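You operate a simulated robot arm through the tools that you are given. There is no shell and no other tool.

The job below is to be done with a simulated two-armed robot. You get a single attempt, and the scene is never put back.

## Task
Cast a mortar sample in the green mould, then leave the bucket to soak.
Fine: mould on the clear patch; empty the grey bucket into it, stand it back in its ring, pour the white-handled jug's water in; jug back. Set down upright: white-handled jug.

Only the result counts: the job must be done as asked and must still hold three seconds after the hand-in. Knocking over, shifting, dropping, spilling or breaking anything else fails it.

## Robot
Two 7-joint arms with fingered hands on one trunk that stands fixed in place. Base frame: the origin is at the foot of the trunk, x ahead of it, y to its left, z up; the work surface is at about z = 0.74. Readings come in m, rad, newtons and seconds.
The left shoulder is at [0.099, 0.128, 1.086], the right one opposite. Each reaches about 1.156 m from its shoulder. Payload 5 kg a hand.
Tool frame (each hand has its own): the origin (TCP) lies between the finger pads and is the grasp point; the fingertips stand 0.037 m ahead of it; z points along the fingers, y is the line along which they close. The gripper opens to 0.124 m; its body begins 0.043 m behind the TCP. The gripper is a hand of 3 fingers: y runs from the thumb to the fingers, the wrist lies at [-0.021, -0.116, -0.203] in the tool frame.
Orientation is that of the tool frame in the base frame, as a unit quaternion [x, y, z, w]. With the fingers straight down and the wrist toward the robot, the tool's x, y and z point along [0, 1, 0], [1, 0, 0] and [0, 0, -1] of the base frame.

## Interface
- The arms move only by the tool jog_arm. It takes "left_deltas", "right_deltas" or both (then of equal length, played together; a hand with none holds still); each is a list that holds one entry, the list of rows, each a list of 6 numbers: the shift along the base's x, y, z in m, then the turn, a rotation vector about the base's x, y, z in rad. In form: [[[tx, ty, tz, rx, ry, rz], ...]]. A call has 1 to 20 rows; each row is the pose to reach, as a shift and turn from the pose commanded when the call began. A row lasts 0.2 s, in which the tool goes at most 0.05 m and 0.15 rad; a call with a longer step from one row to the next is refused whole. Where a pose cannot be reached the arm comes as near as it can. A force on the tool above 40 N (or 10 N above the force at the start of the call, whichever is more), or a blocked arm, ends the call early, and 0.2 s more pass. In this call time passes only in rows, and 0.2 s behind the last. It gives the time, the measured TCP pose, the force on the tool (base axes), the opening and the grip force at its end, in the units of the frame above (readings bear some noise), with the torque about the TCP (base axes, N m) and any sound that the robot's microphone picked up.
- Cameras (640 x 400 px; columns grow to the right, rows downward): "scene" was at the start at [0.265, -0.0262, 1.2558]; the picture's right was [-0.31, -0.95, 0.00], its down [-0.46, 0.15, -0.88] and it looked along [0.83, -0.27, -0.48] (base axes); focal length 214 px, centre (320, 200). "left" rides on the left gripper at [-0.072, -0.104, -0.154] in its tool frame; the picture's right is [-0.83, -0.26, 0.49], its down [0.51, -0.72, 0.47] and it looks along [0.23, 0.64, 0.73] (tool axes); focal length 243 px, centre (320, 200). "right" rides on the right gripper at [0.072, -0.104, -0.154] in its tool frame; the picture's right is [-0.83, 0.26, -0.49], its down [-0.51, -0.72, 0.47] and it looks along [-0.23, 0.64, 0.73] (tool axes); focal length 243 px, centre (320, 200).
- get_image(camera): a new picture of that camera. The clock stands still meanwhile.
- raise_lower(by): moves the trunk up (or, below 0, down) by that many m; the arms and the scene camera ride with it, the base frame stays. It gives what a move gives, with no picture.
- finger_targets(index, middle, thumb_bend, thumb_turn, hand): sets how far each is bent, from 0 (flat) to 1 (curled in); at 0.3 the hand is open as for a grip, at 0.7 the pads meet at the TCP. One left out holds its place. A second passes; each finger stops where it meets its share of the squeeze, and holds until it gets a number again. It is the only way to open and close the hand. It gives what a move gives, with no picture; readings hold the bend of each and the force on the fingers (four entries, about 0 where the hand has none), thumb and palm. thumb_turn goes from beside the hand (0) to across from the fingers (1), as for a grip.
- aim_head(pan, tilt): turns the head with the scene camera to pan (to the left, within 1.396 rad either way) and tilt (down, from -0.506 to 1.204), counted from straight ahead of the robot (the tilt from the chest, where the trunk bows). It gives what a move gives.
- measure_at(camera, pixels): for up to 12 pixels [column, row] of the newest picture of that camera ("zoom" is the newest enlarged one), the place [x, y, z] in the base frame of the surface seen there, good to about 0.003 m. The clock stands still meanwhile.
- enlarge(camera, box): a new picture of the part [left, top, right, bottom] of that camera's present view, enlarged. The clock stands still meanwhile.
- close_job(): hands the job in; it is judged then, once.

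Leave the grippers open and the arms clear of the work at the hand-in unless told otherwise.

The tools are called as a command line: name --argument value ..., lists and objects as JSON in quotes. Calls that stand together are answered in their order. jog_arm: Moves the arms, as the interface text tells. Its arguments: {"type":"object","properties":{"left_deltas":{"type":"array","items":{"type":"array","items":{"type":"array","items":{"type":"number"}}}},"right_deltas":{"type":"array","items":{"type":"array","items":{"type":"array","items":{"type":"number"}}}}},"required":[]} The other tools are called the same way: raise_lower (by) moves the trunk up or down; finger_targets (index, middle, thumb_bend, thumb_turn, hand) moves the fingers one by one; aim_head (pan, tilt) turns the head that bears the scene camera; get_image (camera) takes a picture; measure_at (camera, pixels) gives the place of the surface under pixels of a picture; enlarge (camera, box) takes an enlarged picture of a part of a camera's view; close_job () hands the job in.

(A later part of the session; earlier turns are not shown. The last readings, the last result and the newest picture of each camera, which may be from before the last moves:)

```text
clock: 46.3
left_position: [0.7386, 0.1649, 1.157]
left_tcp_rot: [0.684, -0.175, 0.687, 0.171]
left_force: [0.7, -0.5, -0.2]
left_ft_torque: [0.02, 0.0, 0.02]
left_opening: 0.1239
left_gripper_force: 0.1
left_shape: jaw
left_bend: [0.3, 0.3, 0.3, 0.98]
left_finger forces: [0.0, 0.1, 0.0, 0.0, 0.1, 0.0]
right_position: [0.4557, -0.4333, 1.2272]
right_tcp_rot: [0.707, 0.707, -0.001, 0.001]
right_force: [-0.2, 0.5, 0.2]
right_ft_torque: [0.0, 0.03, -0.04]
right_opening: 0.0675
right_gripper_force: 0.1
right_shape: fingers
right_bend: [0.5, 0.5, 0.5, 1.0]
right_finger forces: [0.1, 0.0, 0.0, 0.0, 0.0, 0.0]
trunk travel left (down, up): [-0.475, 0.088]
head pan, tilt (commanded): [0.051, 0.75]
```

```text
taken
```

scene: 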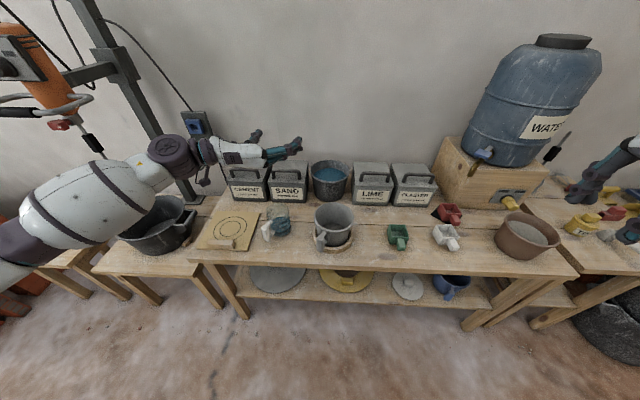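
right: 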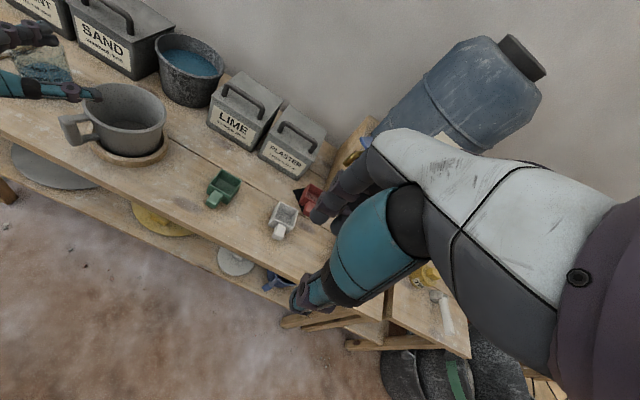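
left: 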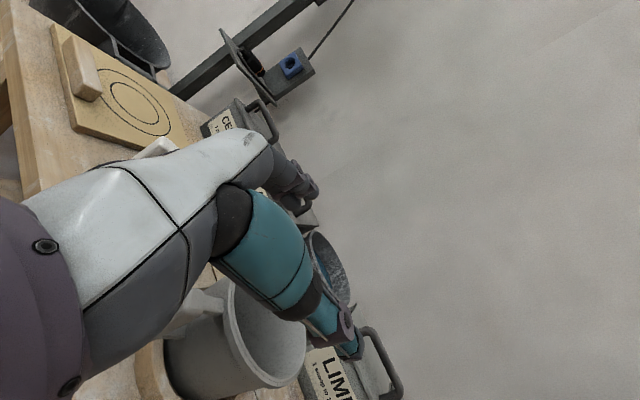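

The left arm now comes in cleanly from the left with level fingers at yaw -28°. Before gripping, I'll rehearse the pour in the air with an empty hand. First the hand moves over the patch at z ≈ 1.16.

jog_arm --left_deltas '[[[-0.003, -0.045, 0, 0, 0, 0], [-0.006, -0.09, 0, 0, 0, 0], [-0.009, -0.135, 0, 0, 0, 0], [-0.012, -0.18, 0, 0, 0, 0], [-0.015, -0.225, 0, 0, 0, 0], [-0.018, -0.27, 0, 0, 0, 0], [-0.021, -0.315, 0, 0, 0, 0], [-0.025, -0.36, 0, 0, 0, 0], [-0.028, -0.405, 0, 0, 0, 0], [-0.028, -0.415, 0, 0, 0, 0]]]'

jog_arm --left_deltas '[[[0, 0, 0, 0.07, 0.1299, 0], [0, 0, -0.01, 0.14, 0.2598, 0], [0, 0, -0.02, 0.21, 0.3898, 0], [0, 0, -0.03, 0.28, 0.5197, 0], [0, 0, -0.04, 0.35, 0.6496, 0], [0, 0, -0.05, 0.42, 0.7795, 0], [0, 0, -0.06, 0.49, 0.9094, 0], [0, 0, -0.07, 0.56, 1.0394, 0], [0, 0, -0.08, 0.63, 1.1693, 0], [0, 0, -0.09, 0.7, 1.2992, 0], [0, 0, -0.1, 0.77, 1.4291, 0], [0, 0, -0.11, 0.84, 1.559, 0], [0, 0, -0.12, 0.91, 1.689, 0]]]'

get_image --camera "scene"

get_image --camera "right"

```text
clock: 48.5
left_position: [0.7066, -0.2495, 1.1566]
left_tcp_rot: [0.685, -0.174, 0.686, 0.17]
left_force: [0.2, -0.1, 0.0]
left_ft_torque: [0.0, -0.01, 0.02]
left_opening: 0.1239
left_gripper_force: 0.0
left_shape: jaw
left_bend: [0.3, 0.3, 0.3, 0.98]
left_finger forces: [0.0, 0.0, 0.0, 0.1, 0.0, 0.0]
right_position: [0.4561, -0.4331, 1.2264]
right_tcp_rot: [0.708, 0.706, 0.0, 0.0]
right_force: [-0.3, 0.1, 0.4]
right_ft_torque: [-0.02, 0.04, -0.03]
right_opening: 0.0668
right_gripper_force: 0.0
right_shape: fingers
right_bend: [0.5, 0.5, 0.5, 1.0]
right_finger forces: [0.0, 0.0, 0.0, 0.0, 0.1, 0.1]
trunk travel left (down, up): [-0.475, 0.088]
head pan, tilt (commanded): [0.051, 0.75]
```

```text
clock: 51.3
left_position: [0.7112, -0.2498, 1.0371]
left_tcp_rot: [0.954, -0.243, -0.169, -0.043]
left_force: [0.4, -0.2, 1.3]
left_ft_torque: [0.0, 0.01, -0.04]
left_opening: 0.124
left_gripper_force: 0.0
left_shape: jaw
left_bend: [0.3, 0.3, 0.3, 0.97]
left_finger forces: [0.0, 0.0, 0.1, 0.0, 0.0, 0.0]
right_position: [0.4579, -0.4344, 1.2255]
right_tcp_rot: [0.708, 0.706, 0.0, -0.002]
right_force: [0.3, -0.9, -0.1]
right_ft_torque: [0.03, 0.01, -0.03]
right_opening: 0.0672
right_gripper_force: 0.0
right_shape: fingers
right_bend: [0.5, 0.5, 0.5, 1.0]
right_finger forces: [0.0, 0.0, 0.0, 0.1, 0.0, 0.1]
trunk travel left (down, up): [-0.475, 0.088]
head pan, tilt (commanded): [0.051, 0.75]
```

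```text
taken
```

scene: 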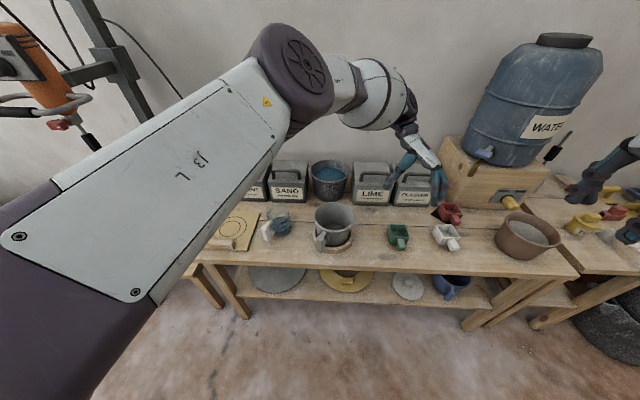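

```text
taken
```

right: 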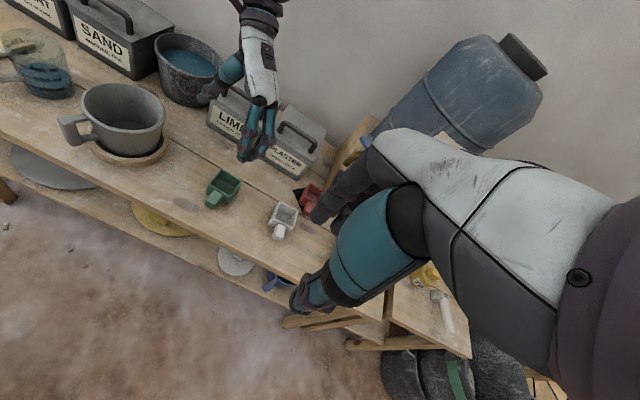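

The pour pose is reachable with nothing in the way. I'll undo the tilt and carry the empty hand back above the bucket's handle.

jog_arm --left_deltas '[[[0, 0, 0.01, -0.07, -0.1299, 0], [0, 0, 0.02, -0.14, -0.2598, 0], [0, 0, 0.03, -0.21, -0.3898, 0], [0, 0, 0.04, -0.28, -0.5197, 0], [0, 0, 0.05, -0.35, -0.6496, 0], [0, 0, 0.06, -0.42, -0.7795, 0], [0, 0, 0.07, -0.49, -0.9094, 0], [0, 0, 0.08, -0.56, -1.0394, 0], [0, 0, 0.09, -0.63, -1.1693, 0], [0, 0, 0.1, -0.7, -1.2992, 0], [0, 0, 0.11, -0.77, -1.4291, 0], [0, 0, 0.12, -0.84, -1.559, 0], [0, 0, 0.12, -0.91, -1.689, 0]]]'

jog_arm --left_deltas '[[[-0.01, 0.04, 0, 0, 0, 0.0], [-0.02, 0.08, 0, 0, 0, 0.01], [-0.03, 0.12, 0, 0, 0, 0.02], [-0.04, 0.16, 0, 0, 0, 0.03], [-0.05, 0.2, 0, 0, 0, 0.04], [-0.06, 0.24, -0.02, 0, 0, 0.042], [-0.065, 0.27, -0.05, 0, 0, 0.042], [-0.07, 0.278, -0.09, 0, 0, 0.042], [-0.07, 0.278, -0.13, 0, 0, 0.042], [-0.07, 0.278, -0.17, 0, 0, 0.042], [-0.07, 0.278, -0.2, 0, 0, 0.042]]]'

get_image --camera "scene"

enlarge --camera "scene" --box '[240, 170, 400, 270]'

```text
clock: 54.1
left_position: [0.7127, -0.2491, 1.1579]
left_tcp_rot: [0.685, -0.173, 0.687, 0.171]
left_force: [0.3, 0.6, 0.9]
left_ft_torque: [-0.03, 0.01, -0.05]
left_opening: 0.1239
left_gripper_force: 0.0
left_shape: jaw
left_bend: [0.3, 0.3, 0.3, 0.98]
left_finger forces: [0.0, 0.0, 0.0, 0.1, 0.0, 0.0]
right_position: [0.4564, -0.4328, 1.226]
right_tcp_rot: [0.708, 0.706, 0.0, -0.001]
right_force: [0.2, 0.2, 1.0]
right_ft_torque: [-0.03, 0.05, 0.0]
right_opening: 0.0673
right_gripper_force: 0.1
right_shape: fingers
right_bend: [0.5, 0.5, 0.5, 1.0]
right_finger forces: [0.1, 0.1, 0.0, 0.0, 0.1, 0.0]
trunk travel left (down, up): [-0.475, 0.088]
head pan, tilt (commanded): [0.051, 0.75]
```

```text
clock: 56.5
left_position: [0.6421, 0.0269, 0.9563]
left_tcp_rot: [0.689, -0.161, 0.69, 0.156]
left_force: [-0.2, 0.4, -0.8]
left_ft_torque: [-0.01, 0.01, -0.02]
left_opening: 0.1237
left_gripper_force: 0.0
left_shape: jaw
left_bend: [0.3, 0.3, 0.3, 0.98]
left_finger forces: [0.0, 0.1, 0.1, 0.1, 0.1, 0.0]
right_position: [0.455, -0.4327, 1.2271]
right_tcp_rot: [0.707, 0.707, 0.0, -0.001]
right_force: [0.4, 0.2, -0.8]
right_ft_torque: [-0.05, -0.01, -0.04]
right_opening: 0.0671
right_gripper_force: 0.1
right_shape: fingers
right_bend: [0.5, 0.5, 0.5, 1.0]
right_finger forces: [0.1, 0.0, 0.0, 0.0, 0.1, 0.0]
trunk travel left (down, up): [-0.475, 0.088]
head pan, tilt (commanded): [0.051, 0.75]
```

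```text
taken
```

scene: 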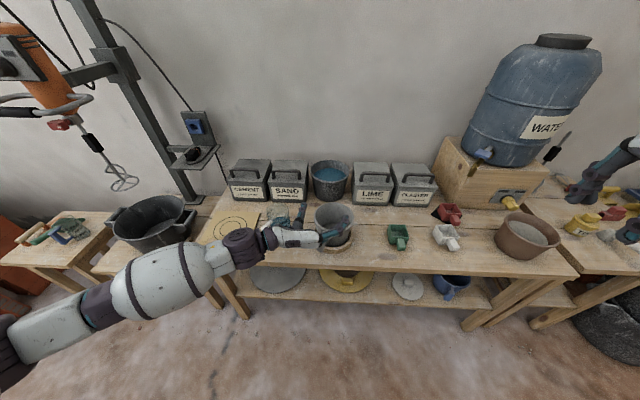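

```text
4.00 times, centred on (320, 220) of scene
```

zoom: 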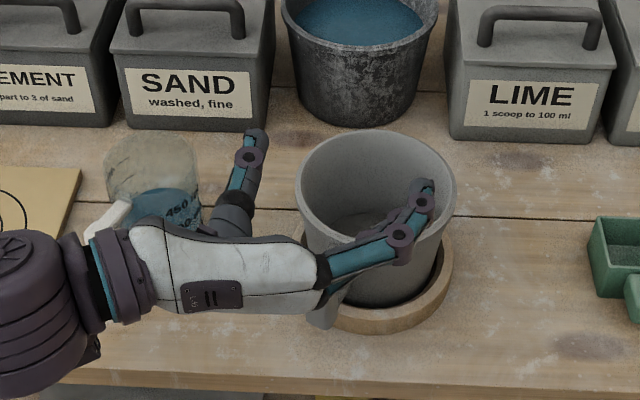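

The hand is above the handle at z = 0.956. I'll measure the thumb, the hand's left edge and the jug to check the clearance before going down.

measure_at --camera "zoom" --pixels '[[258, 140], [248, 175], [232, 215], [200, 238], [140, 225], [100, 235], [425, 190], [400, 235], [340, 265], [320, 320], [40, 240], [225, 295]]'

```text
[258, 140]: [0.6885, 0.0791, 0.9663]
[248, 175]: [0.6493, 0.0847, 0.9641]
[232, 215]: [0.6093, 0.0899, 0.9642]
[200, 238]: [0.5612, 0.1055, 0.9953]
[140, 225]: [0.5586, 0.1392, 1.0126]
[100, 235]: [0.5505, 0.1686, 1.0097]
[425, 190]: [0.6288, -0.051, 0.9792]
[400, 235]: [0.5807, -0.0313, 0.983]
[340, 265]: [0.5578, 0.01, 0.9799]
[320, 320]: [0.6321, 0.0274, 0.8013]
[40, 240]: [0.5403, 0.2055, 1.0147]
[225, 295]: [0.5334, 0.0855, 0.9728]
```

The thumb passes y ≈ 0.08 while the jug begins at y ≈ 0.155, so there's room. I'll go down to TCP z ≈ 0.828 around the bar, backing off 5 mm so the tips clear the bucket wall.

jog_arm --left_deltas '[[[-0.005, 0.001, -0.03, 0, 0, 0], [-0.005, 0.001, -0.06, 0, 0, 0], [-0.005, 0.001, -0.085, 0, 0, 0], [-0.005, 0.001, -0.105, 0, 0, 0], [-0.005, 0.001, -0.12, 0, 0, 0], [-0.005, 0.001, -0.128, 0, 0, 0]]]'

enlarge --camera "scene" --box '[260, 180, 380, 260]'

get_image --camera "left"

enlarge --camera "right" --box '[0, 40, 200, 180]'

```text
clock: 57.9
left_position: [0.6356, 0.0293, 0.8283]
left_tcp_rot: [0.688, -0.16, 0.69, 0.158]
left_force: [-0.1, 0.2, -0.1]
left_ft_torque: [0.02, -0.01, 0.03]
left_opening: 0.1239
left_gripper_force: 0.1
left_shape: jaw
left_bend: [0.3, 0.3, 0.3, 0.98]
left_finger forces: [0.0, 0.1, 0.1, 0.1, 0.0, 0.0]
right_position: [0.4557, -0.4341, 1.2258]
right_tcp_rot: [0.708, 0.706, -0.001, 0.0]
right_force: [0.9, -0.3, 0.1]
right_ft_torque: [-0.02, 0.03, -0.02]
right_opening: 0.0672
right_gripper_force: 0.0
right_shape: fingers
right_bend: [0.5, 0.5, 0.5, 1.0]
right_finger forces: [0.0, 0.0, 0.0, 0.0, 0.0, 0.0]
trunk travel left (down, up): [-0.475, 0.088]
head pan, tilt (commanded): [0.051, 0.75]
```

```text
5.00 times, centred on (320, 220) of scene
```

zoom: 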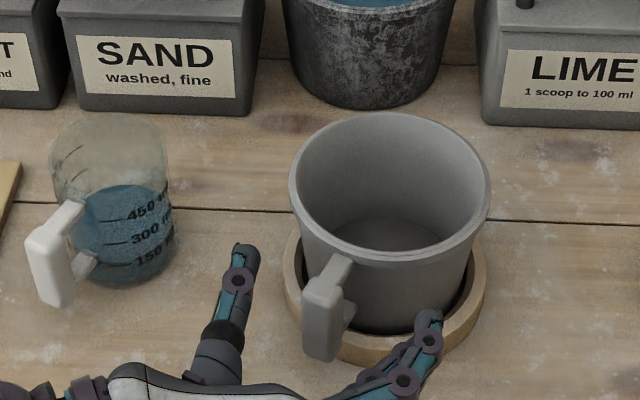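

```text
taken
```

left: 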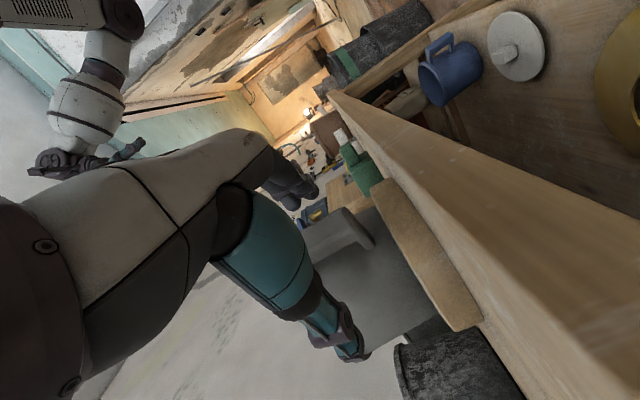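

```text
2.86 times, centred on (100, 110) of right
```

zoom: 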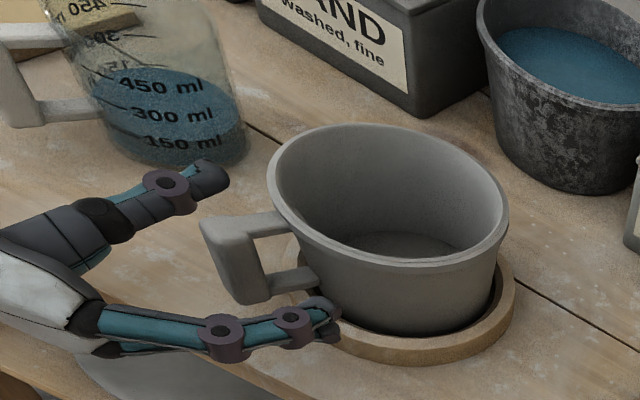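

The thumb and fingers straddle the handle bar evenly. I'll close the hand on it.

finger_targets --hand "left" --index 0.85 --middle 0.85 --thumb_bend 0.85 --thumb_turn 1

enlarge --camera "scene" --box '[260, 180, 380, 260]'

enlarge --camera "right" --box '[0, 40, 200, 180]'

```text
clock: 58.9
left_position: [0.6355, 0.0294, 0.8273]
left_tcp_rot: [0.689, -0.159, 0.69, 0.156]
left_force: [1.5, 0.4, -2.7]
left_ft_torque: [0.11, 0.11, 0.08]
left_opening: 0.0037
left_gripper_force: 32.9
left_shape: fingers
left_bend: [0.76, 0.76, 0.79, 1.0]
left_finger forces: [16.8, 14.9, 0.0, 0.0, 33.7, 0.0]
right_position: [0.4549, -0.4326, 1.2273]
right_tcp_rot: [0.708, 0.707, 0.0, 0.0]
right_force: [0.2, 0.3, 0.8]
right_ft_torque: [0.0, 0.0, 0.0]
right_opening: 0.0673
right_gripper_force: 0.0
right_shape: fingers
right_bend: [0.5, 0.5, 0.5, 1.0]
right_finger forces: [0.0, 0.1, 0.0, 0.0, 0.0, 0.1]
trunk travel left (down, up): [-0.475, 0.088]
head pan, tilt (commanded): [0.051, 0.75]
```

```text
5.00 times, centred on (320, 220) of scene
```

zoom: 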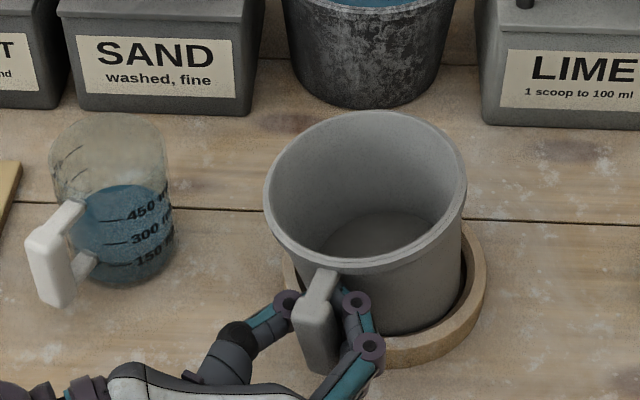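

```text
2.86 times, centred on (100, 110) of right
```

zoom: 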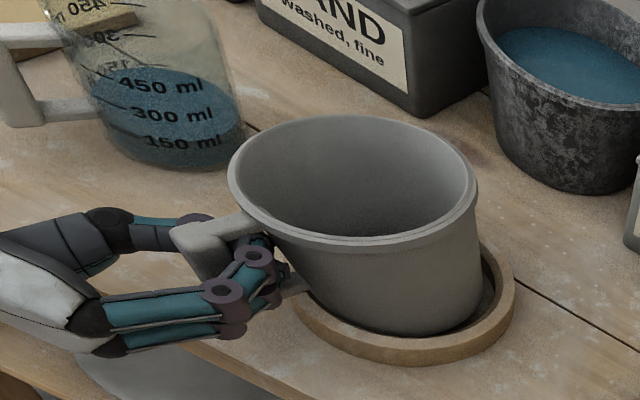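

The fingers closed behind the bar (opening 0.004) and drew the bucket toward the hand, so the bar is caged rather than pinched. I'll open again, let the bucket settle, and see where it stands.

finger_targets --hand "left" --index 0.45 --middle 0.45 --thumb_bend 0.45

enlarge --camera "scene" --box '[260, 180, 380, 260]'

enlarge --camera "right" --box '[0, 40, 200, 180]'

```text
clock: 59.9
left_position: [0.6359, 0.0289, 0.8283]
left_tcp_rot: [0.688, -0.159, 0.69, 0.156]
left_force: [0.2, 0.0, -0.7]
left_ft_torque: [0.0, -0.01, 0.0]
left_opening: 0.0825
left_gripper_force: 0.0
left_shape: fingers
left_bend: [0.45, 0.45, 0.45, 0.99]
left_finger forces: [0.0, 0.1, 0.0, 0.0, 0.1, 0.0]
right_position: [0.4551, -0.433, 1.2271]
right_tcp_rot: [0.707, 0.707, -0.001, 0.0]
right_force: [0.3, -0.2, -0.5]
right_ft_torque: [0.0, -0.03, -0.03]
right_opening: 0.067
right_gripper_force: 0.0
right_shape: fingers
right_bend: [0.5, 0.5, 0.5, 1.0]
right_finger forces: [0.0, 0.0, 0.0, 0.0, 0.1, 0.1]
trunk travel left (down, up): [-0.475, 0.088]
head pan, tilt (commanded): [0.051, 0.75]
```

```text
5.00 times, centred on (320, 220) of scene
```

zoom: 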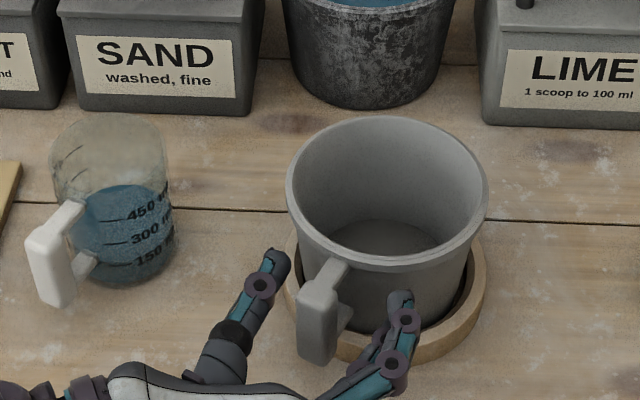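

```text
2.86 times, centred on (100, 110) of right
```

zoom: 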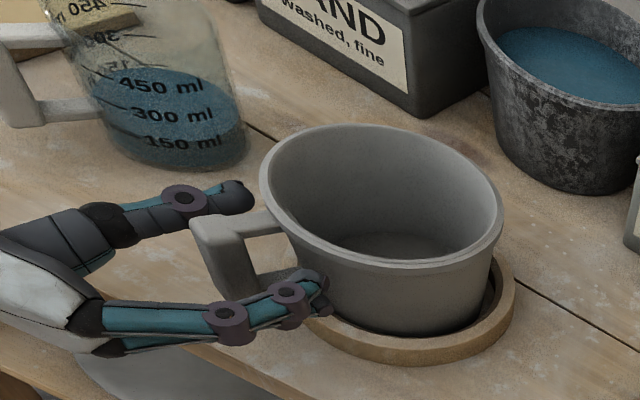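

The bucket settled upright in the ring, a few millimetres nearer the hand. I'll measure the bar again.

enlarge --camera "scene" --box '[290, 205, 354, 255]'

measure_at --camera "zoom" --pixels '[[250, 190], [290, 180], [220, 220], [225, 270], [260, 270], [200, 240], [270, 230], [240, 330], [310, 250], [290, 140], [330, 200], [260, 210]]'

```text
8.00 times, centred on (322, 230) of scene
```

zoom: 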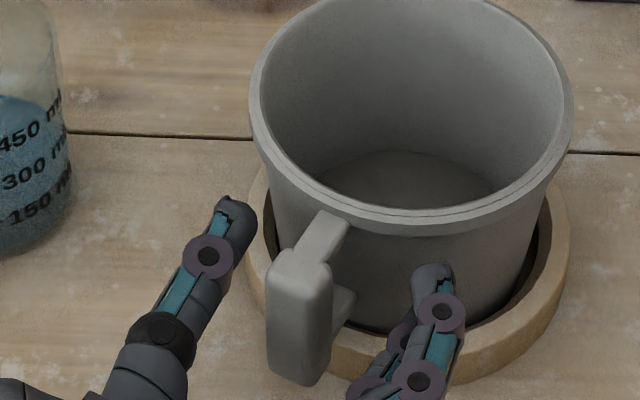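

```text
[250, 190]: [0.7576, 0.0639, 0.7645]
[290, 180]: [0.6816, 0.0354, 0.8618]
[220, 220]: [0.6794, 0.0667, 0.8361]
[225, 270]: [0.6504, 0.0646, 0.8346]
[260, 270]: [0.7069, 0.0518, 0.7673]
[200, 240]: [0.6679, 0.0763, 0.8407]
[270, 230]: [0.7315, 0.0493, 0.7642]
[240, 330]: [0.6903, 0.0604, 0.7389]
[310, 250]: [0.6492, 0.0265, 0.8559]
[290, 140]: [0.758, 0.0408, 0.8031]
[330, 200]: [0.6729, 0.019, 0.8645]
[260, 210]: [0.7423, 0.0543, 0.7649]
```

The bar's face runs from about (272,285) to (325,375) in this zoom. I'll measure points on it.

measure_at --camera "zoom" --pixels '[[298, 268], [280, 280], [320, 285], [298, 300], [298, 330], [300, 375], [273, 320], [322, 330], [330, 290], [328, 320], [345, 300], [325, 240]]'

measure_at --camera "zoom" --pixels '[[252, 110], [570, 125], [400, 3], [430, 225], [232, 225], [215, 290], [437, 275], [430, 345], [160, 340], [380, 190], [450, 180], [330, 165]]'

```text
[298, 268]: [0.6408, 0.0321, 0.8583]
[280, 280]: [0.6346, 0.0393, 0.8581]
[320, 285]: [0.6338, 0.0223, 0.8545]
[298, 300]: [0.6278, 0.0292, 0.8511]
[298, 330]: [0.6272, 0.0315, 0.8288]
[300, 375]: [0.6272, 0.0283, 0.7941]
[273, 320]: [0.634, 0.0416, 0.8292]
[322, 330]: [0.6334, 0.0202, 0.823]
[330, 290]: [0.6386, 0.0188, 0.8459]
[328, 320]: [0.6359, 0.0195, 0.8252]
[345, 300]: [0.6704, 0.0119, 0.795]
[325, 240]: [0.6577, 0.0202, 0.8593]
```

```text
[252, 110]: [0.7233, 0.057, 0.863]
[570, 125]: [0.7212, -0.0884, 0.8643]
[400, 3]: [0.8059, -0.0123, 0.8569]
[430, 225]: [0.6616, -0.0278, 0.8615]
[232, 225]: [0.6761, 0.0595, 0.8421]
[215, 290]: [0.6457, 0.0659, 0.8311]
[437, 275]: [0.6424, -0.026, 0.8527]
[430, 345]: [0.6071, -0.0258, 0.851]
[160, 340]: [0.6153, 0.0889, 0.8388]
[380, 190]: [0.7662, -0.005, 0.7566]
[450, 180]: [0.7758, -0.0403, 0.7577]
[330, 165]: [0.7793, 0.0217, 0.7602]
```

The bar's centre is near (0.634, 0.029) with width 2.3 cm, so my TCP was too deep. I'll back off 1.1 cm along the finger line and close again, as I did on the mould's handle.

jog_arm --left_deltas '[[[-0.005, 0.002, 0, 0, 0, 0], [-0.0105, 0.0045, 0, 0, 0, 0]]]'

finger_targets --hand "left" --index 0.7 --middle 0.7 --thumb_bend 0.7

enlarge --camera "scene" --box '[260, 180, 380, 260]'

enlarge --camera "right" --box '[0, 40, 200, 180]'

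```text
clock: 60.5
left_position: [0.6253, 0.0351, 0.8301]
left_tcp_rot: [0.688, -0.16, 0.69, 0.156]
left_force: [0.1, -0.3, 0.1]
left_ft_torque: [0.02, -0.01, 0.0]
left_opening: 0.0822
left_gripper_force: 0.1
left_shape: fingers
left_bend: [0.45, 0.45, 0.45, 0.99]
left_finger forces: [0.1, 0.0, 0.0, 0.0, 0.0, 0.1]
right_position: [0.4555, -0.4329, 1.2252]
right_tcp_rot: [0.708, 0.706, 0.0, 0.0]
right_force: [0.7, 0.1, 0.8]
right_ft_torque: [-0.01, 0.0, 0.04]
right_opening: 0.0672
right_gripper_force: 0.0
right_shape: fingers
right_bend: [0.5, 0.5, 0.5, 1.0]
right_finger forces: [0.1, 0.0, 0.0, 0.0, 0.0, 0.0]
trunk travel left (down, up): [-0.475, 0.088]
head pan, tilt (commanded): [0.051, 0.75]
```

```text
clock: 61.5
left_position: [0.6256, 0.0344, 0.8289]
left_tcp_rot: [0.689, -0.16, 0.69, 0.156]
left_force: [1.9, -0.5, 0.2]
left_ft_torque: [0.0, -0.05, 0.03]
left_opening: 0.0264
left_gripper_force: 9.7
left_shape: fingers
left_bend: [0.65, 0.66, 0.63, 1.0]
left_finger forces: [5.3, 4.9, 0.1, 0.0, 9.7, 0.0]
right_position: [0.4557, -0.4322, 1.2256]
right_tcp_rot: [0.708, 0.707, -0.001, 0.001]
right_force: [-0.1, -0.3, -0.3]
right_ft_torque: [0.0, 0.0, -0.03]
right_opening: 0.067
right_gripper_force: 0.0
right_shape: fingers
right_bend: [0.5, 0.5, 0.5, 1.0]
right_finger forces: [0.0, 0.0, 0.0, 0.0, 0.1, 0.0]
trunk travel left (down, up): [-0.475, 0.088]
head pan, tilt (commanded): [0.051, 0.75]
```

```text
5.00 times, centred on (320, 220) of scene
```

zoom: 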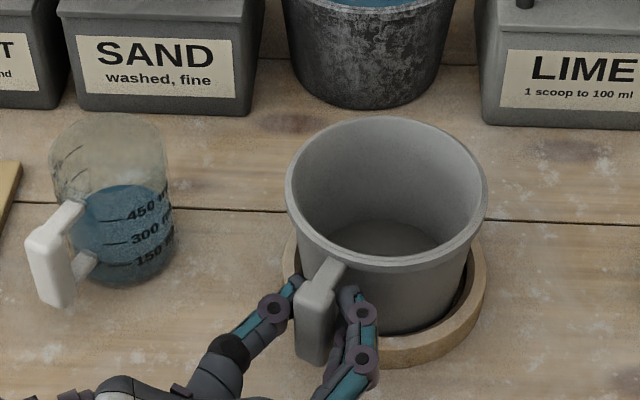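

```text
2.86 times, centred on (100, 110) of right
```

zoom: 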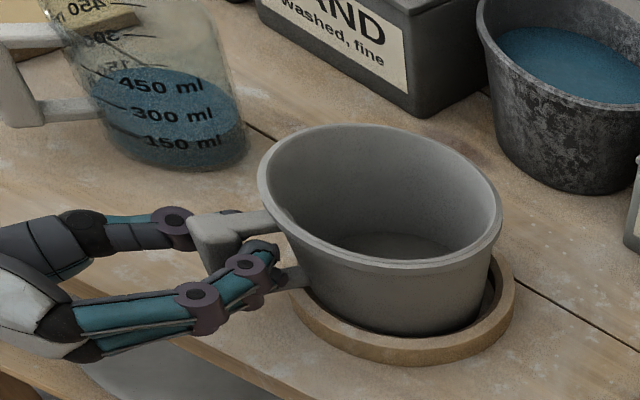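

The bar is now pinched between the pads, with opening 0.026 and about 10 N. I'll squeeze harder in steps and watch that it stays put.

finger_targets --hand "left" --index 0.76 --middle 0.76 --thumb_bend 0.76

finger_targets --hand "left" --index 0.82 --middle 0.82 --thumb_bend 0.82

enlarge --camera "scene" --box '[260, 180, 380, 260]'

enlarge --camera "right" --box '[0, 40, 200, 180]'

```text
clock: 62.5
left_position: [0.6259, 0.0345, 0.8285]
left_tcp_rot: [0.688, -0.16, 0.69, 0.156]
left_force: [3.9, 0.8, 0.0]
left_ft_torque: [0.11, -0.01, 0.24]
left_opening: 0.0239
left_gripper_force: 21.2
left_shape: fingers
left_bend: [0.71, 0.66, 0.64, 1.0]
left_finger forces: [10.8, 10.5, 0.0, 0.1, 21.3, 0.0]
right_position: [0.4564, -0.4341, 1.2252]
right_tcp_rot: [0.708, 0.706, 0.0, 0.001]
right_force: [-0.3, 0.6, -0.2]
right_ft_torque: [-0.03, 0.01, 0.0]
right_opening: 0.0675
right_gripper_force: 0.0
right_shape: fingers
right_bend: [0.5, 0.5, 0.5, 1.0]
right_finger forces: [0.1, 0.0, 0.1, 0.0, 0.0, 0.0]
trunk travel left (down, up): [-0.475, 0.088]
head pan, tilt (commanded): [0.051, 0.75]
```

```text
clock: 63.5
left_position: [0.6262, 0.0344, 0.8282]
left_tcp_rot: [0.688, -0.16, 0.69, 0.156]
left_force: [4.1, -0.5, -3.3]
left_ft_torque: [0.11, 0.04, 0.18]
left_opening: 0.0222
left_gripper_force: 21.4
left_shape: fingers
left_bend: [0.72, 0.72, 0.65, 1.0]
left_finger forces: [10.8, 10.2, 0.1, 0.0, 21.3, 0.0]
right_position: [0.4559, -0.4333, 1.2269]
right_tcp_rot: [0.707, 0.707, 0.001, 0.0]
right_force: [-0.4, -0.1, 1.0]
right_ft_torque: [0.03, -0.02, -0.01]
right_opening: 0.0672
right_gripper_force: 0.1
right_shape: fingers
right_bend: [0.5, 0.5, 0.5, 1.0]
right_finger forces: [0.0, 0.0, 0.0, 0.0, 0.1, 0.0]
trunk travel left (down, up): [-0.475, 0.088]
head pan, tilt (commanded): [0.051, 0.75]
```

```text
5.00 times, centred on (320, 220) of scene
```

zoom: 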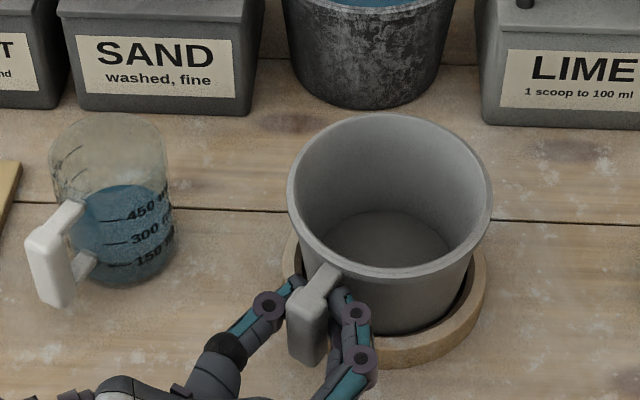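

```text
2.86 times, centred on (100, 110) of right
```

zoom: 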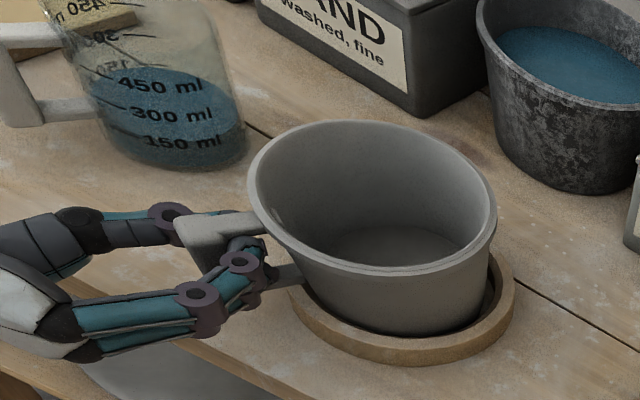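

The squeeze is 21 N, but the fingertips are working behind the bar. I'll test this grip with a tiny lift of 8 mm, with the bucket still inside its ring, to read the weight and see whether it pivots.

jog_arm --left_deltas '[[[0, 0, 0.003, 0, 0, 0], [0, 0, 0.006, 0, 0, 0], [0, 0, 0.008, 0, 0, 0]]]'

enlarge --camera "scene" --box '[260, 180, 380, 260]'

enlarge --camera "right" --box '[0, 40, 200, 180]'

```text
clock: 64.3
left_position: [0.6262, 0.0349, 0.8368]
left_tcp_rot: [0.688, -0.16, 0.69, 0.156]
left_force: [2.6, -0.1, -3.2]
left_ft_torque: [0.16, 0.01, 0.17]
left_opening: 0.022
left_gripper_force: 20.9
left_shape: fingers
left_bend: [0.72, 0.72, 0.65, 1.0]
left_finger forces: [10.1, 10.4, 0.0, 0.0, 21.4, 0.0]
right_position: [0.456, -0.4333, 1.2264]
right_tcp_rot: [0.708, 0.706, -0.001, 0.0]
right_force: [-0.3, -1.3, 0.1]
right_ft_torque: [0.01, 0.03, -0.02]
right_opening: 0.0675
right_gripper_force: 0.0
right_shape: fingers
right_bend: [0.5, 0.5, 0.5, 1.0]
right_finger forces: [0.0, 0.0, 0.0, 0.1, 0.0, 0.0]
trunk travel left (down, up): [-0.475, 0.088]
head pan, tilt (commanded): [0.051, 0.75]
```

```text
5.00 times, centred on (320, 220) of scene
```

zoom: 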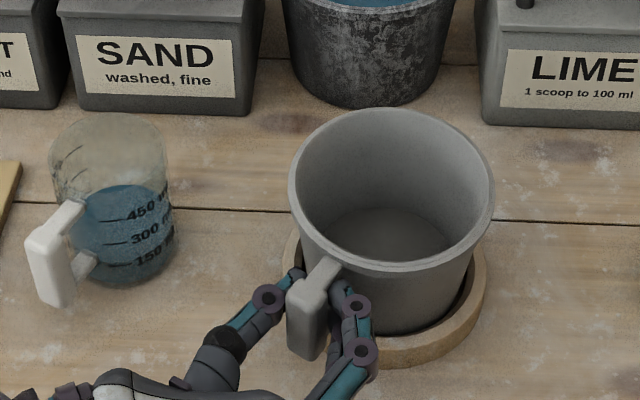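

```text
2.86 times, centred on (100, 110) of right
```

zoom: 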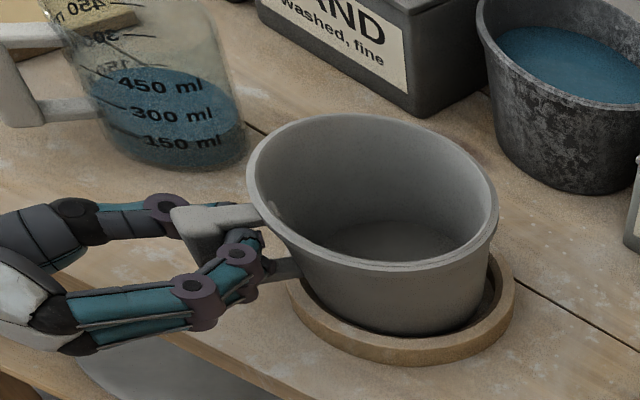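

The vertical pull reads only 3.2 N. I'll measure the rim heights to see whether the bucket is tipping.

enlarge --camera "scene" --box '[270, 185, 370, 255]'

measure_at --camera "zoom" --pixels '[[284, 188], [532, 190], [400, 85], [400, 278], [290, 300], [290, 380], [460, 95], [480, 265], [310, 240], [420, 240], [380, 230], [340, 105]]'

```text
5.71 times, centred on (320, 220) of scene
```

zoom: 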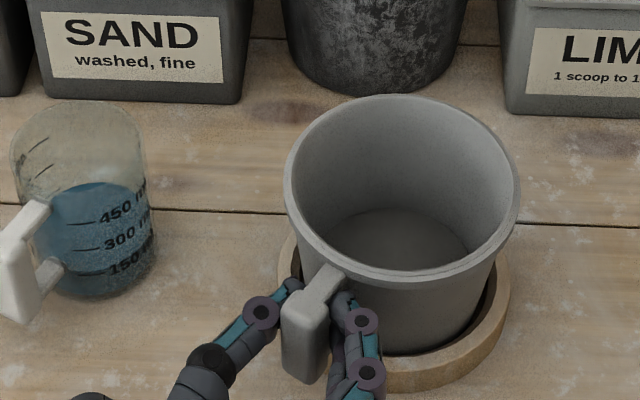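

```text
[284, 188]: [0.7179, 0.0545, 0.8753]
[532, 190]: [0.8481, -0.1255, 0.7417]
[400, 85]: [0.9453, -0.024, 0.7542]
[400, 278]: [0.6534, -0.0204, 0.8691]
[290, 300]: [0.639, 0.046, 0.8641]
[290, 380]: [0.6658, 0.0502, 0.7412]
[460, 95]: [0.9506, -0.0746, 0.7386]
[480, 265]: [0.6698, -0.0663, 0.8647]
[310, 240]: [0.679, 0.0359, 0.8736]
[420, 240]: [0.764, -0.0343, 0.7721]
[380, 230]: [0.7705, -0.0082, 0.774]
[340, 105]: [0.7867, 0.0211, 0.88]
```

The bucket has come up about 1 cm, leaning slightly back toward the hand, and it's light at about 0.33 kg. I'll lift 3 cm more to clear the ring and read again.

jog_arm --left_deltas '[[[0, 0, 0.01, 0, 0, 0], [0, 0, 0.02, 0, 0, 0], [0, 0, 0.03, 0, 0, 0], [0, 0, 0.035, 0, 0, 0]]]'

get_image --camera "scene"

enlarge --camera "scene" --box '[260, 180, 380, 260]'

enlarge --camera "right" --box '[0, 40, 200, 180]'

```text
clock: 65.3
left_position: [0.6247, 0.034, 0.8723]
left_tcp_rot: [0.688, -0.16, 0.69, 0.156]
left_force: [-0.3, -0.1, -1.8]
left_ft_torque: [0.08, 0.1, 0.01]
left_opening: 0.0141
left_gripper_force: 18.5
left_shape: fingers
left_bend: [0.73, 0.72, 0.69, 1.0]
left_finger forces: [8.2, 11.2, 0.0, 0.1, 16.7, 0.1]
right_position: [0.4553, -0.4336, 1.2257]
right_tcp_rot: [0.708, 0.706, 0.0, 0.0]
right_force: [-0.5, -0.3, 0.3]
right_ft_torque: [-0.01, 0.02, 0.01]
right_opening: 0.067
right_gripper_force: 0.0
right_shape: fingers
right_bend: [0.5, 0.5, 0.5, 1.0]
right_finger forces: [0.0, 0.1, 0.1, 0.0, 0.0, 0.0]
trunk travel left (down, up): [-0.475, 0.088]
head pan, tilt (commanded): [0.051, 0.75]
```

```text
taken
```

scene: 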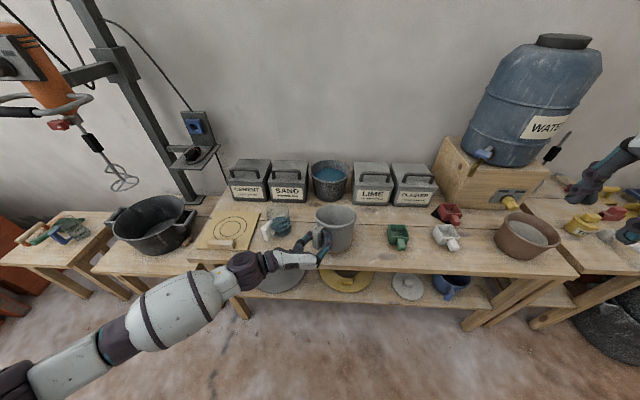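

```text
5.00 times, centred on (320, 220) of scene
```

zoom: 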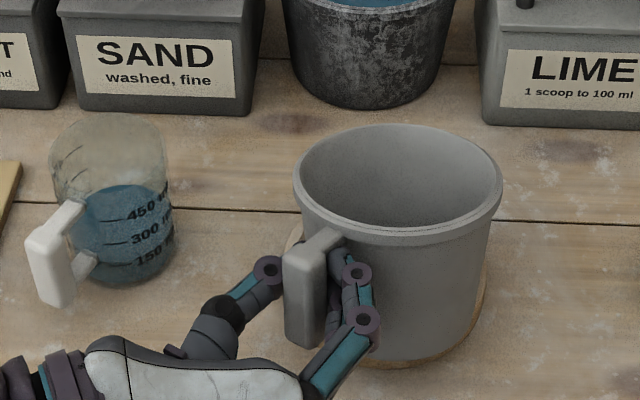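

```text
2.86 times, centred on (100, 110) of right
```

zoom: 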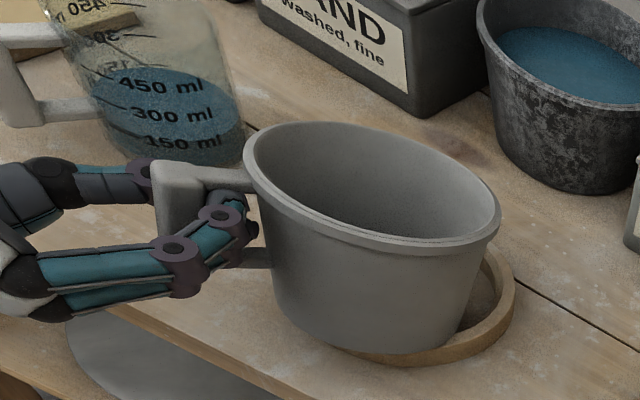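

The bucket pivots forward in this grip, because the bar's sides make the fingertips slip behind it. I'll set it back down in the ring the way it came, release, and use a better grip: pinching the thin rim wall from above.

jog_arm --left_deltas '[[[0, 0, -0.01, 0, 0, 0], [0, 0, -0.02, 0, 0, 0], [0, 0, -0.03, 0, 0, 0], [0, 0, -0.038, 0, 0, 0], [0, 0, -0.043, 0, 0, 0]]]'

enlarge --camera "scene" --box '[260, 180, 380, 260]'

enlarge --camera "right" --box '[0, 40, 200, 180]'

```text
clock: 66.5
left_position: [0.6253, 0.0343, 0.8292]
left_tcp_rot: [0.687, -0.16, 0.691, 0.156]
left_force: [1.6, 0.4, 0.4]
left_ft_torque: [-0.1, -0.07, 0.1]
left_opening: 0.0073
left_gripper_force: 11.7
left_shape: fingers
left_bend: [0.73, 0.74, 0.72, 1.0]
left_finger forces: [12.1, 0.4, 0.1, 0.1, 12.5, 0.0]
right_position: [0.4557, -0.4332, 1.2267]
right_tcp_rot: [0.708, 0.706, 0.001, 0.0]
right_force: [0.1, -0.8, -0.9]
right_ft_torque: [0.0, 0.01, 0.04]
right_opening: 0.0672
right_gripper_force: 0.1
right_shape: fingers
right_bend: [0.5, 0.5, 0.5, 1.0]
right_finger forces: [0.0, 0.1, 0.1, 0.0, 0.1, 0.0]
trunk travel left (down, up): [-0.475, 0.088]
head pan, tilt (commanded): [0.051, 0.75]
```

```text
5.00 times, centred on (320, 220) of scene
```

zoom: 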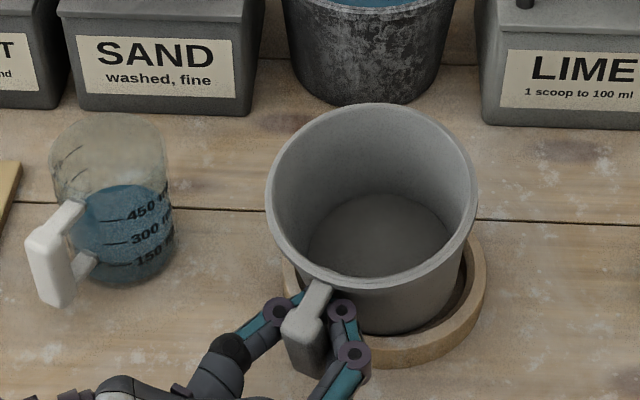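

```text
2.86 times, centred on (100, 110) of right
```

zoom: 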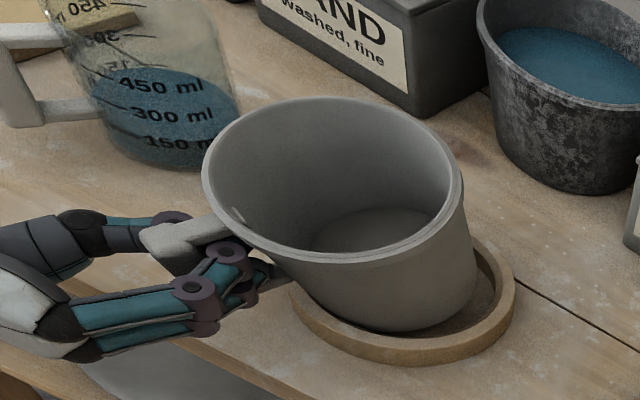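

The bucket now leans back toward the hand, with its near edge on the ring. I'll push gently forward along the finger line by 1.5 cm so the base slides back into the ring.

jog_arm --left_deltas '[[[0.0045, -0.002, 0, 0, 0, 0], [0.009, -0.0043, 0, 0, 0, 0], [0.0135, -0.0065, 0, 0, 0, 0]]]'

enlarge --camera "scene" --box '[260, 180, 380, 260]'

enlarge --camera "right" --box '[0, 40, 200, 180]'

```text
clock: 67.3
left_position: [0.6378, 0.0273, 0.8302]
left_tcp_rot: [0.688, -0.16, 0.691, 0.156]
left_force: [1.0, 0.4, -3.0]
left_ft_torque: [0.08, 0.16, 0.02]
left_opening: 0.0055
left_gripper_force: 14.1
left_shape: fingers
left_bend: [0.73, 0.73, 0.72, 1.0]
left_finger forces: [9.0, 6.7, 0.0, 0.1, 13.8, 0.0]
right_position: [0.4551, -0.4336, 1.2263]
right_tcp_rot: [0.707, 0.707, 0.0, 0.0]
right_force: [-0.1, 0.6, -0.3]
right_ft_torque: [-0.03, -0.01, 0.03]
right_opening: 0.0673
right_gripper_force: 0.1
right_shape: fingers
right_bend: [0.5, 0.5, 0.5, 1.0]
right_finger forces: [0.1, 0.1, 0.1, 0.0, 0.1, 0.0]
trunk travel left (down, up): [-0.475, 0.088]
head pan, tilt (commanded): [0.051, 0.75]
```

```text
5.00 times, centred on (320, 220) of scene
```

zoom: 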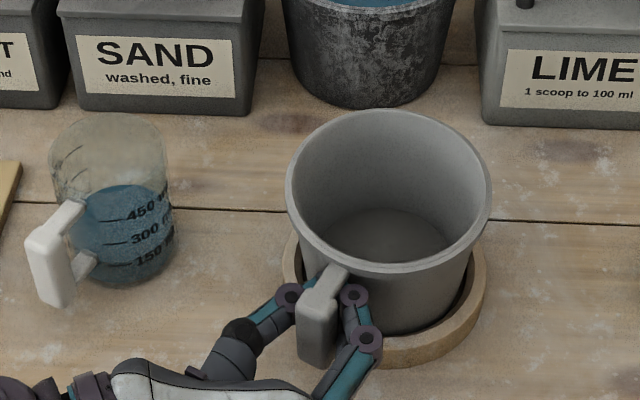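

```text
2.86 times, centred on (100, 110) of right
```

zoom: 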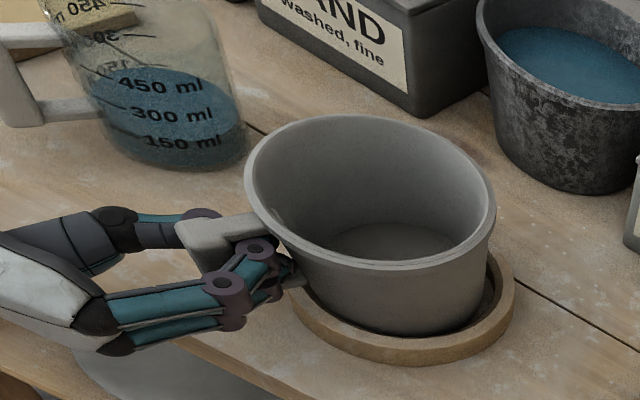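

The bucket is almost upright and centred over the ring. I'll open the fingers so it settles.

finger_targets --hand "left" --index 0.4 --middle 0.4 --thumb_bend 0.4

enlarge --camera "scene" --box '[260, 180, 380, 260]'

enlarge --camera "right" --box '[0, 40, 200, 180]'

```text
clock: 68.3
left_position: [0.6375, 0.0269, 0.831]
left_tcp_rot: [0.688, -0.159, 0.69, 0.156]
left_force: [-0.2, -0.2, 0.0]
left_ft_torque: [-0.02, 0.03, 0.01]
left_opening: 0.0979
left_gripper_force: 0.0
left_shape: fingers
left_bend: [0.4, 0.4, 0.4, 0.99]
left_finger forces: [0.0, 0.0, 0.1, 0.0, 0.0, 0.0]
right_position: [0.4549, -0.4331, 1.227]
right_tcp_rot: [0.707, 0.707, 0.0, 0.0]
right_force: [-0.2, 0.5, 0.7]
right_ft_torque: [0.03, 0.0, 0.0]
right_opening: 0.0675
right_gripper_force: 0.1
right_shape: fingers
right_bend: [0.5, 0.5, 0.5, 1.0]
right_finger forces: [0.0, 0.0, 0.0, 0.0, 0.1, 0.0]
trunk travel left (down, up): [-0.475, 0.088]
head pan, tilt (commanded): [0.051, 0.75]
```

```text
5.00 times, centred on (320, 220) of scene
```

zoom: 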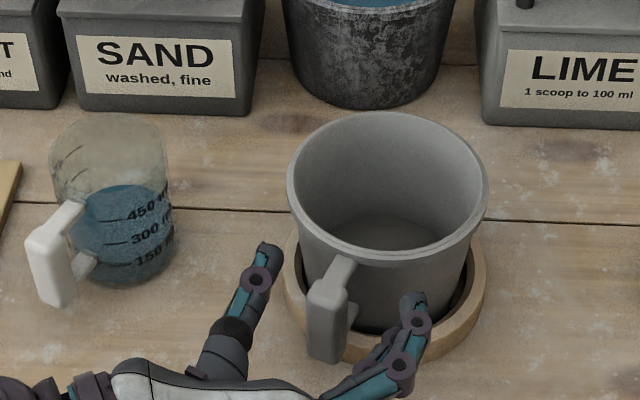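

```text
2.86 times, centred on (100, 110) of right
```

zoom: 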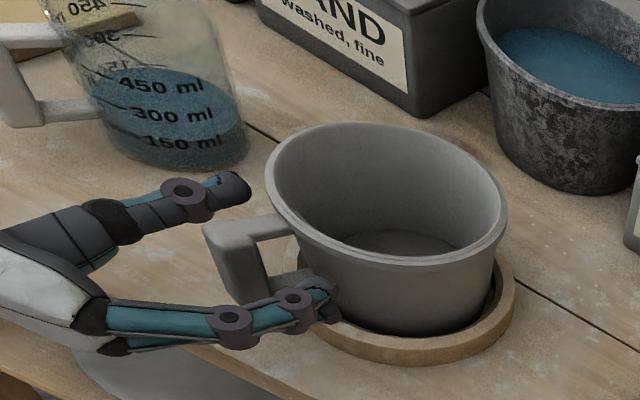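

The bucket stands squarely in its ring again. I'll withdraw the left hand backward and up.

jog_arm --left_deltas '[[[-0.03, 0.0145, 0, 0, 0, 0], [-0.06, 0.029, 0, 0, 0, 0], [-0.085, 0.041, 0.01, 0, 0, 0], [-0.095, 0.05, 0.05, 0, 0, 0], [-0.085, 0.06, 0.09, 0, 0, 0], [-0.06, 0.07, 0.13, 0, 0, 0], [-0.03, 0.08, 0.16, 0, 0, 0], [0.0, 0.085, 0.2, 0, 0, 0], [0.03, 0.085, 0.24, 0, 0, 0], [0.06, 0.085, 0.28, 0, 0, 0], [0.08, 0.085, 0.3, 0, 0, 0]]]'

get_image --camera "scene"

enlarge --camera "scene" --box '[280, 185, 380, 255]'

measure_at --camera "zoom" --pixels '[[320, 200], [440, 200], [320, 280], [450, 280], [400, 215], [350, 215]]'

```text
refused: row 8 steps farther than a row can; nothing moved
```

```text
taken
```

scene: 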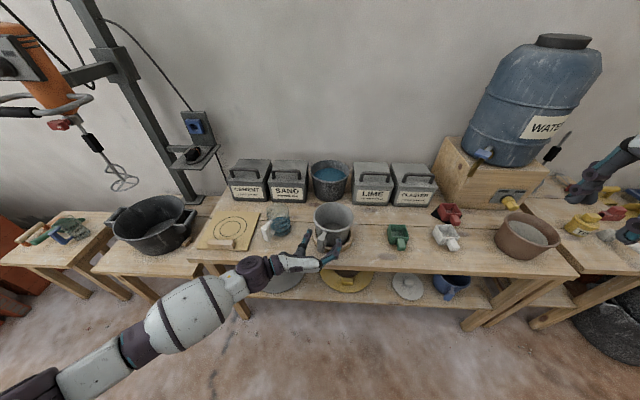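

```text
5.71 times, centred on (330, 220) of scene
```

zoom: 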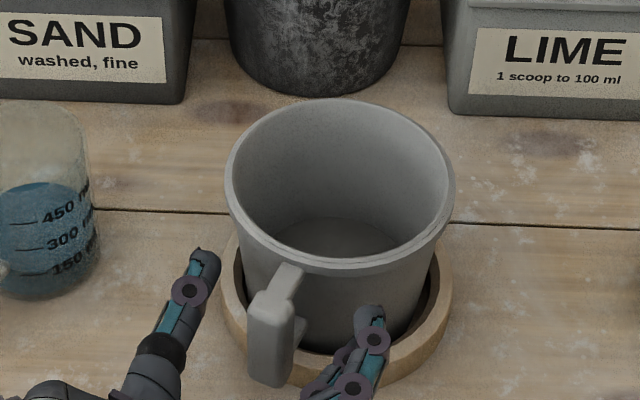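

```text
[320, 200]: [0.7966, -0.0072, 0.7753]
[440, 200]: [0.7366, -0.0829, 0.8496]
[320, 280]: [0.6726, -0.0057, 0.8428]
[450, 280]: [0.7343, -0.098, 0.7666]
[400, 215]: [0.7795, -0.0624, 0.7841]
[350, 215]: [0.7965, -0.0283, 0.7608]
```

The call was refused because row 8's step was just over the limit. I'll repeat it with shorter steps.

jog_arm --left_deltas '[[[-0.03, 0.0145, 0, 0, 0, 0], [-0.06, 0.029, 0, 0, 0, 0], [-0.085, 0.041, 0.01, 0, 0, 0], [-0.095, 0.05, 0.05, 0, 0, 0], [-0.085, 0.06, 0.09, 0, 0, 0], [-0.06, 0.07, 0.125, 0, 0, 0], [-0.03, 0.08, 0.155, 0, 0, 0], [0.0, 0.085, 0.19, 0, 0, 0], [0.025, 0.085, 0.23, 0, 0, 0], [0.05, 0.085, 0.265, 0, 0, 0], [0.08, 0.085, 0.3, 0, 0, 0]]]'

enlarge --camera "scene" --box '[280, 185, 380, 255]'

measure_at --camera "zoom" --pixels '[[228, 180], [455, 190], [340, 100], [340, 270], [340, 235], [390, 235], [300, 230], [225, 285], [440, 310], [340, 375], [265, 300], [268, 370]]'

```text
clock: 70.7
left_position: [0.7188, 0.1097, 1.1285]
left_tcp_rot: [0.688, -0.16, 0.69, 0.157]
left_force: [0.4, 0.2, 0.0]
left_ft_torque: [-0.03, -0.04, 0.02]
left_opening: 0.0981
left_gripper_force: 0.0
left_shape: fingers
left_bend: [0.4, 0.4, 0.4, 0.99]
left_finger forces: [0.0, 0.1, 0.0, 0.0, 0.1, 0.1]
right_position: [0.455, -0.4336, 1.2252]
right_tcp_rot: [0.708, 0.706, 0.001, 0.001]
right_force: [0.6, -0.3, 0.6]
right_ft_torque: [0.03, 0.03, 0.02]
right_opening: 0.0671
right_gripper_force: 0.0
right_shape: fingers
right_bend: [0.5, 0.5, 0.5, 1.0]
right_finger forces: [0.0, 0.0, 0.0, 0.0, 0.1, 0.0]
trunk travel left (down, up): [-0.475, 0.088]
head pan, tilt (commanded): [0.051, 0.75]
```

```text
5.71 times, centred on (330, 220) of scene
```

zoom: 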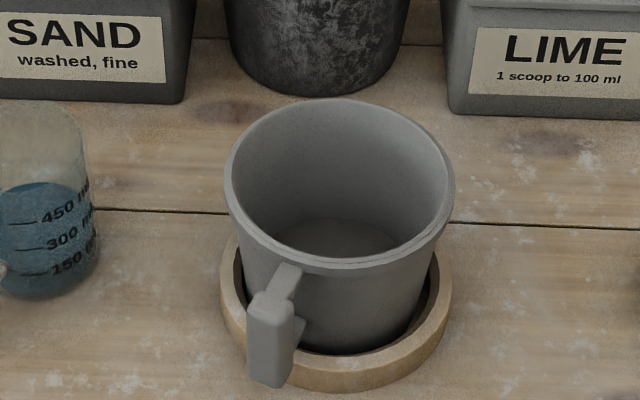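

```text
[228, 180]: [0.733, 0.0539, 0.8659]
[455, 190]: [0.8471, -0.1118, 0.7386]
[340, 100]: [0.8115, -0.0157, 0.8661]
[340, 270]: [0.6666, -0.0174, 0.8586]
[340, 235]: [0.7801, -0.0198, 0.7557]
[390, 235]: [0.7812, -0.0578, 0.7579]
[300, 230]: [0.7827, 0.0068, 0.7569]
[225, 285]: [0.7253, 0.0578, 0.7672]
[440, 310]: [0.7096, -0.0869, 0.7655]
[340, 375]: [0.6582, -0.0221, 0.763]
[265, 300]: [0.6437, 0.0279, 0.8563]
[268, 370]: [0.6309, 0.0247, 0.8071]
```

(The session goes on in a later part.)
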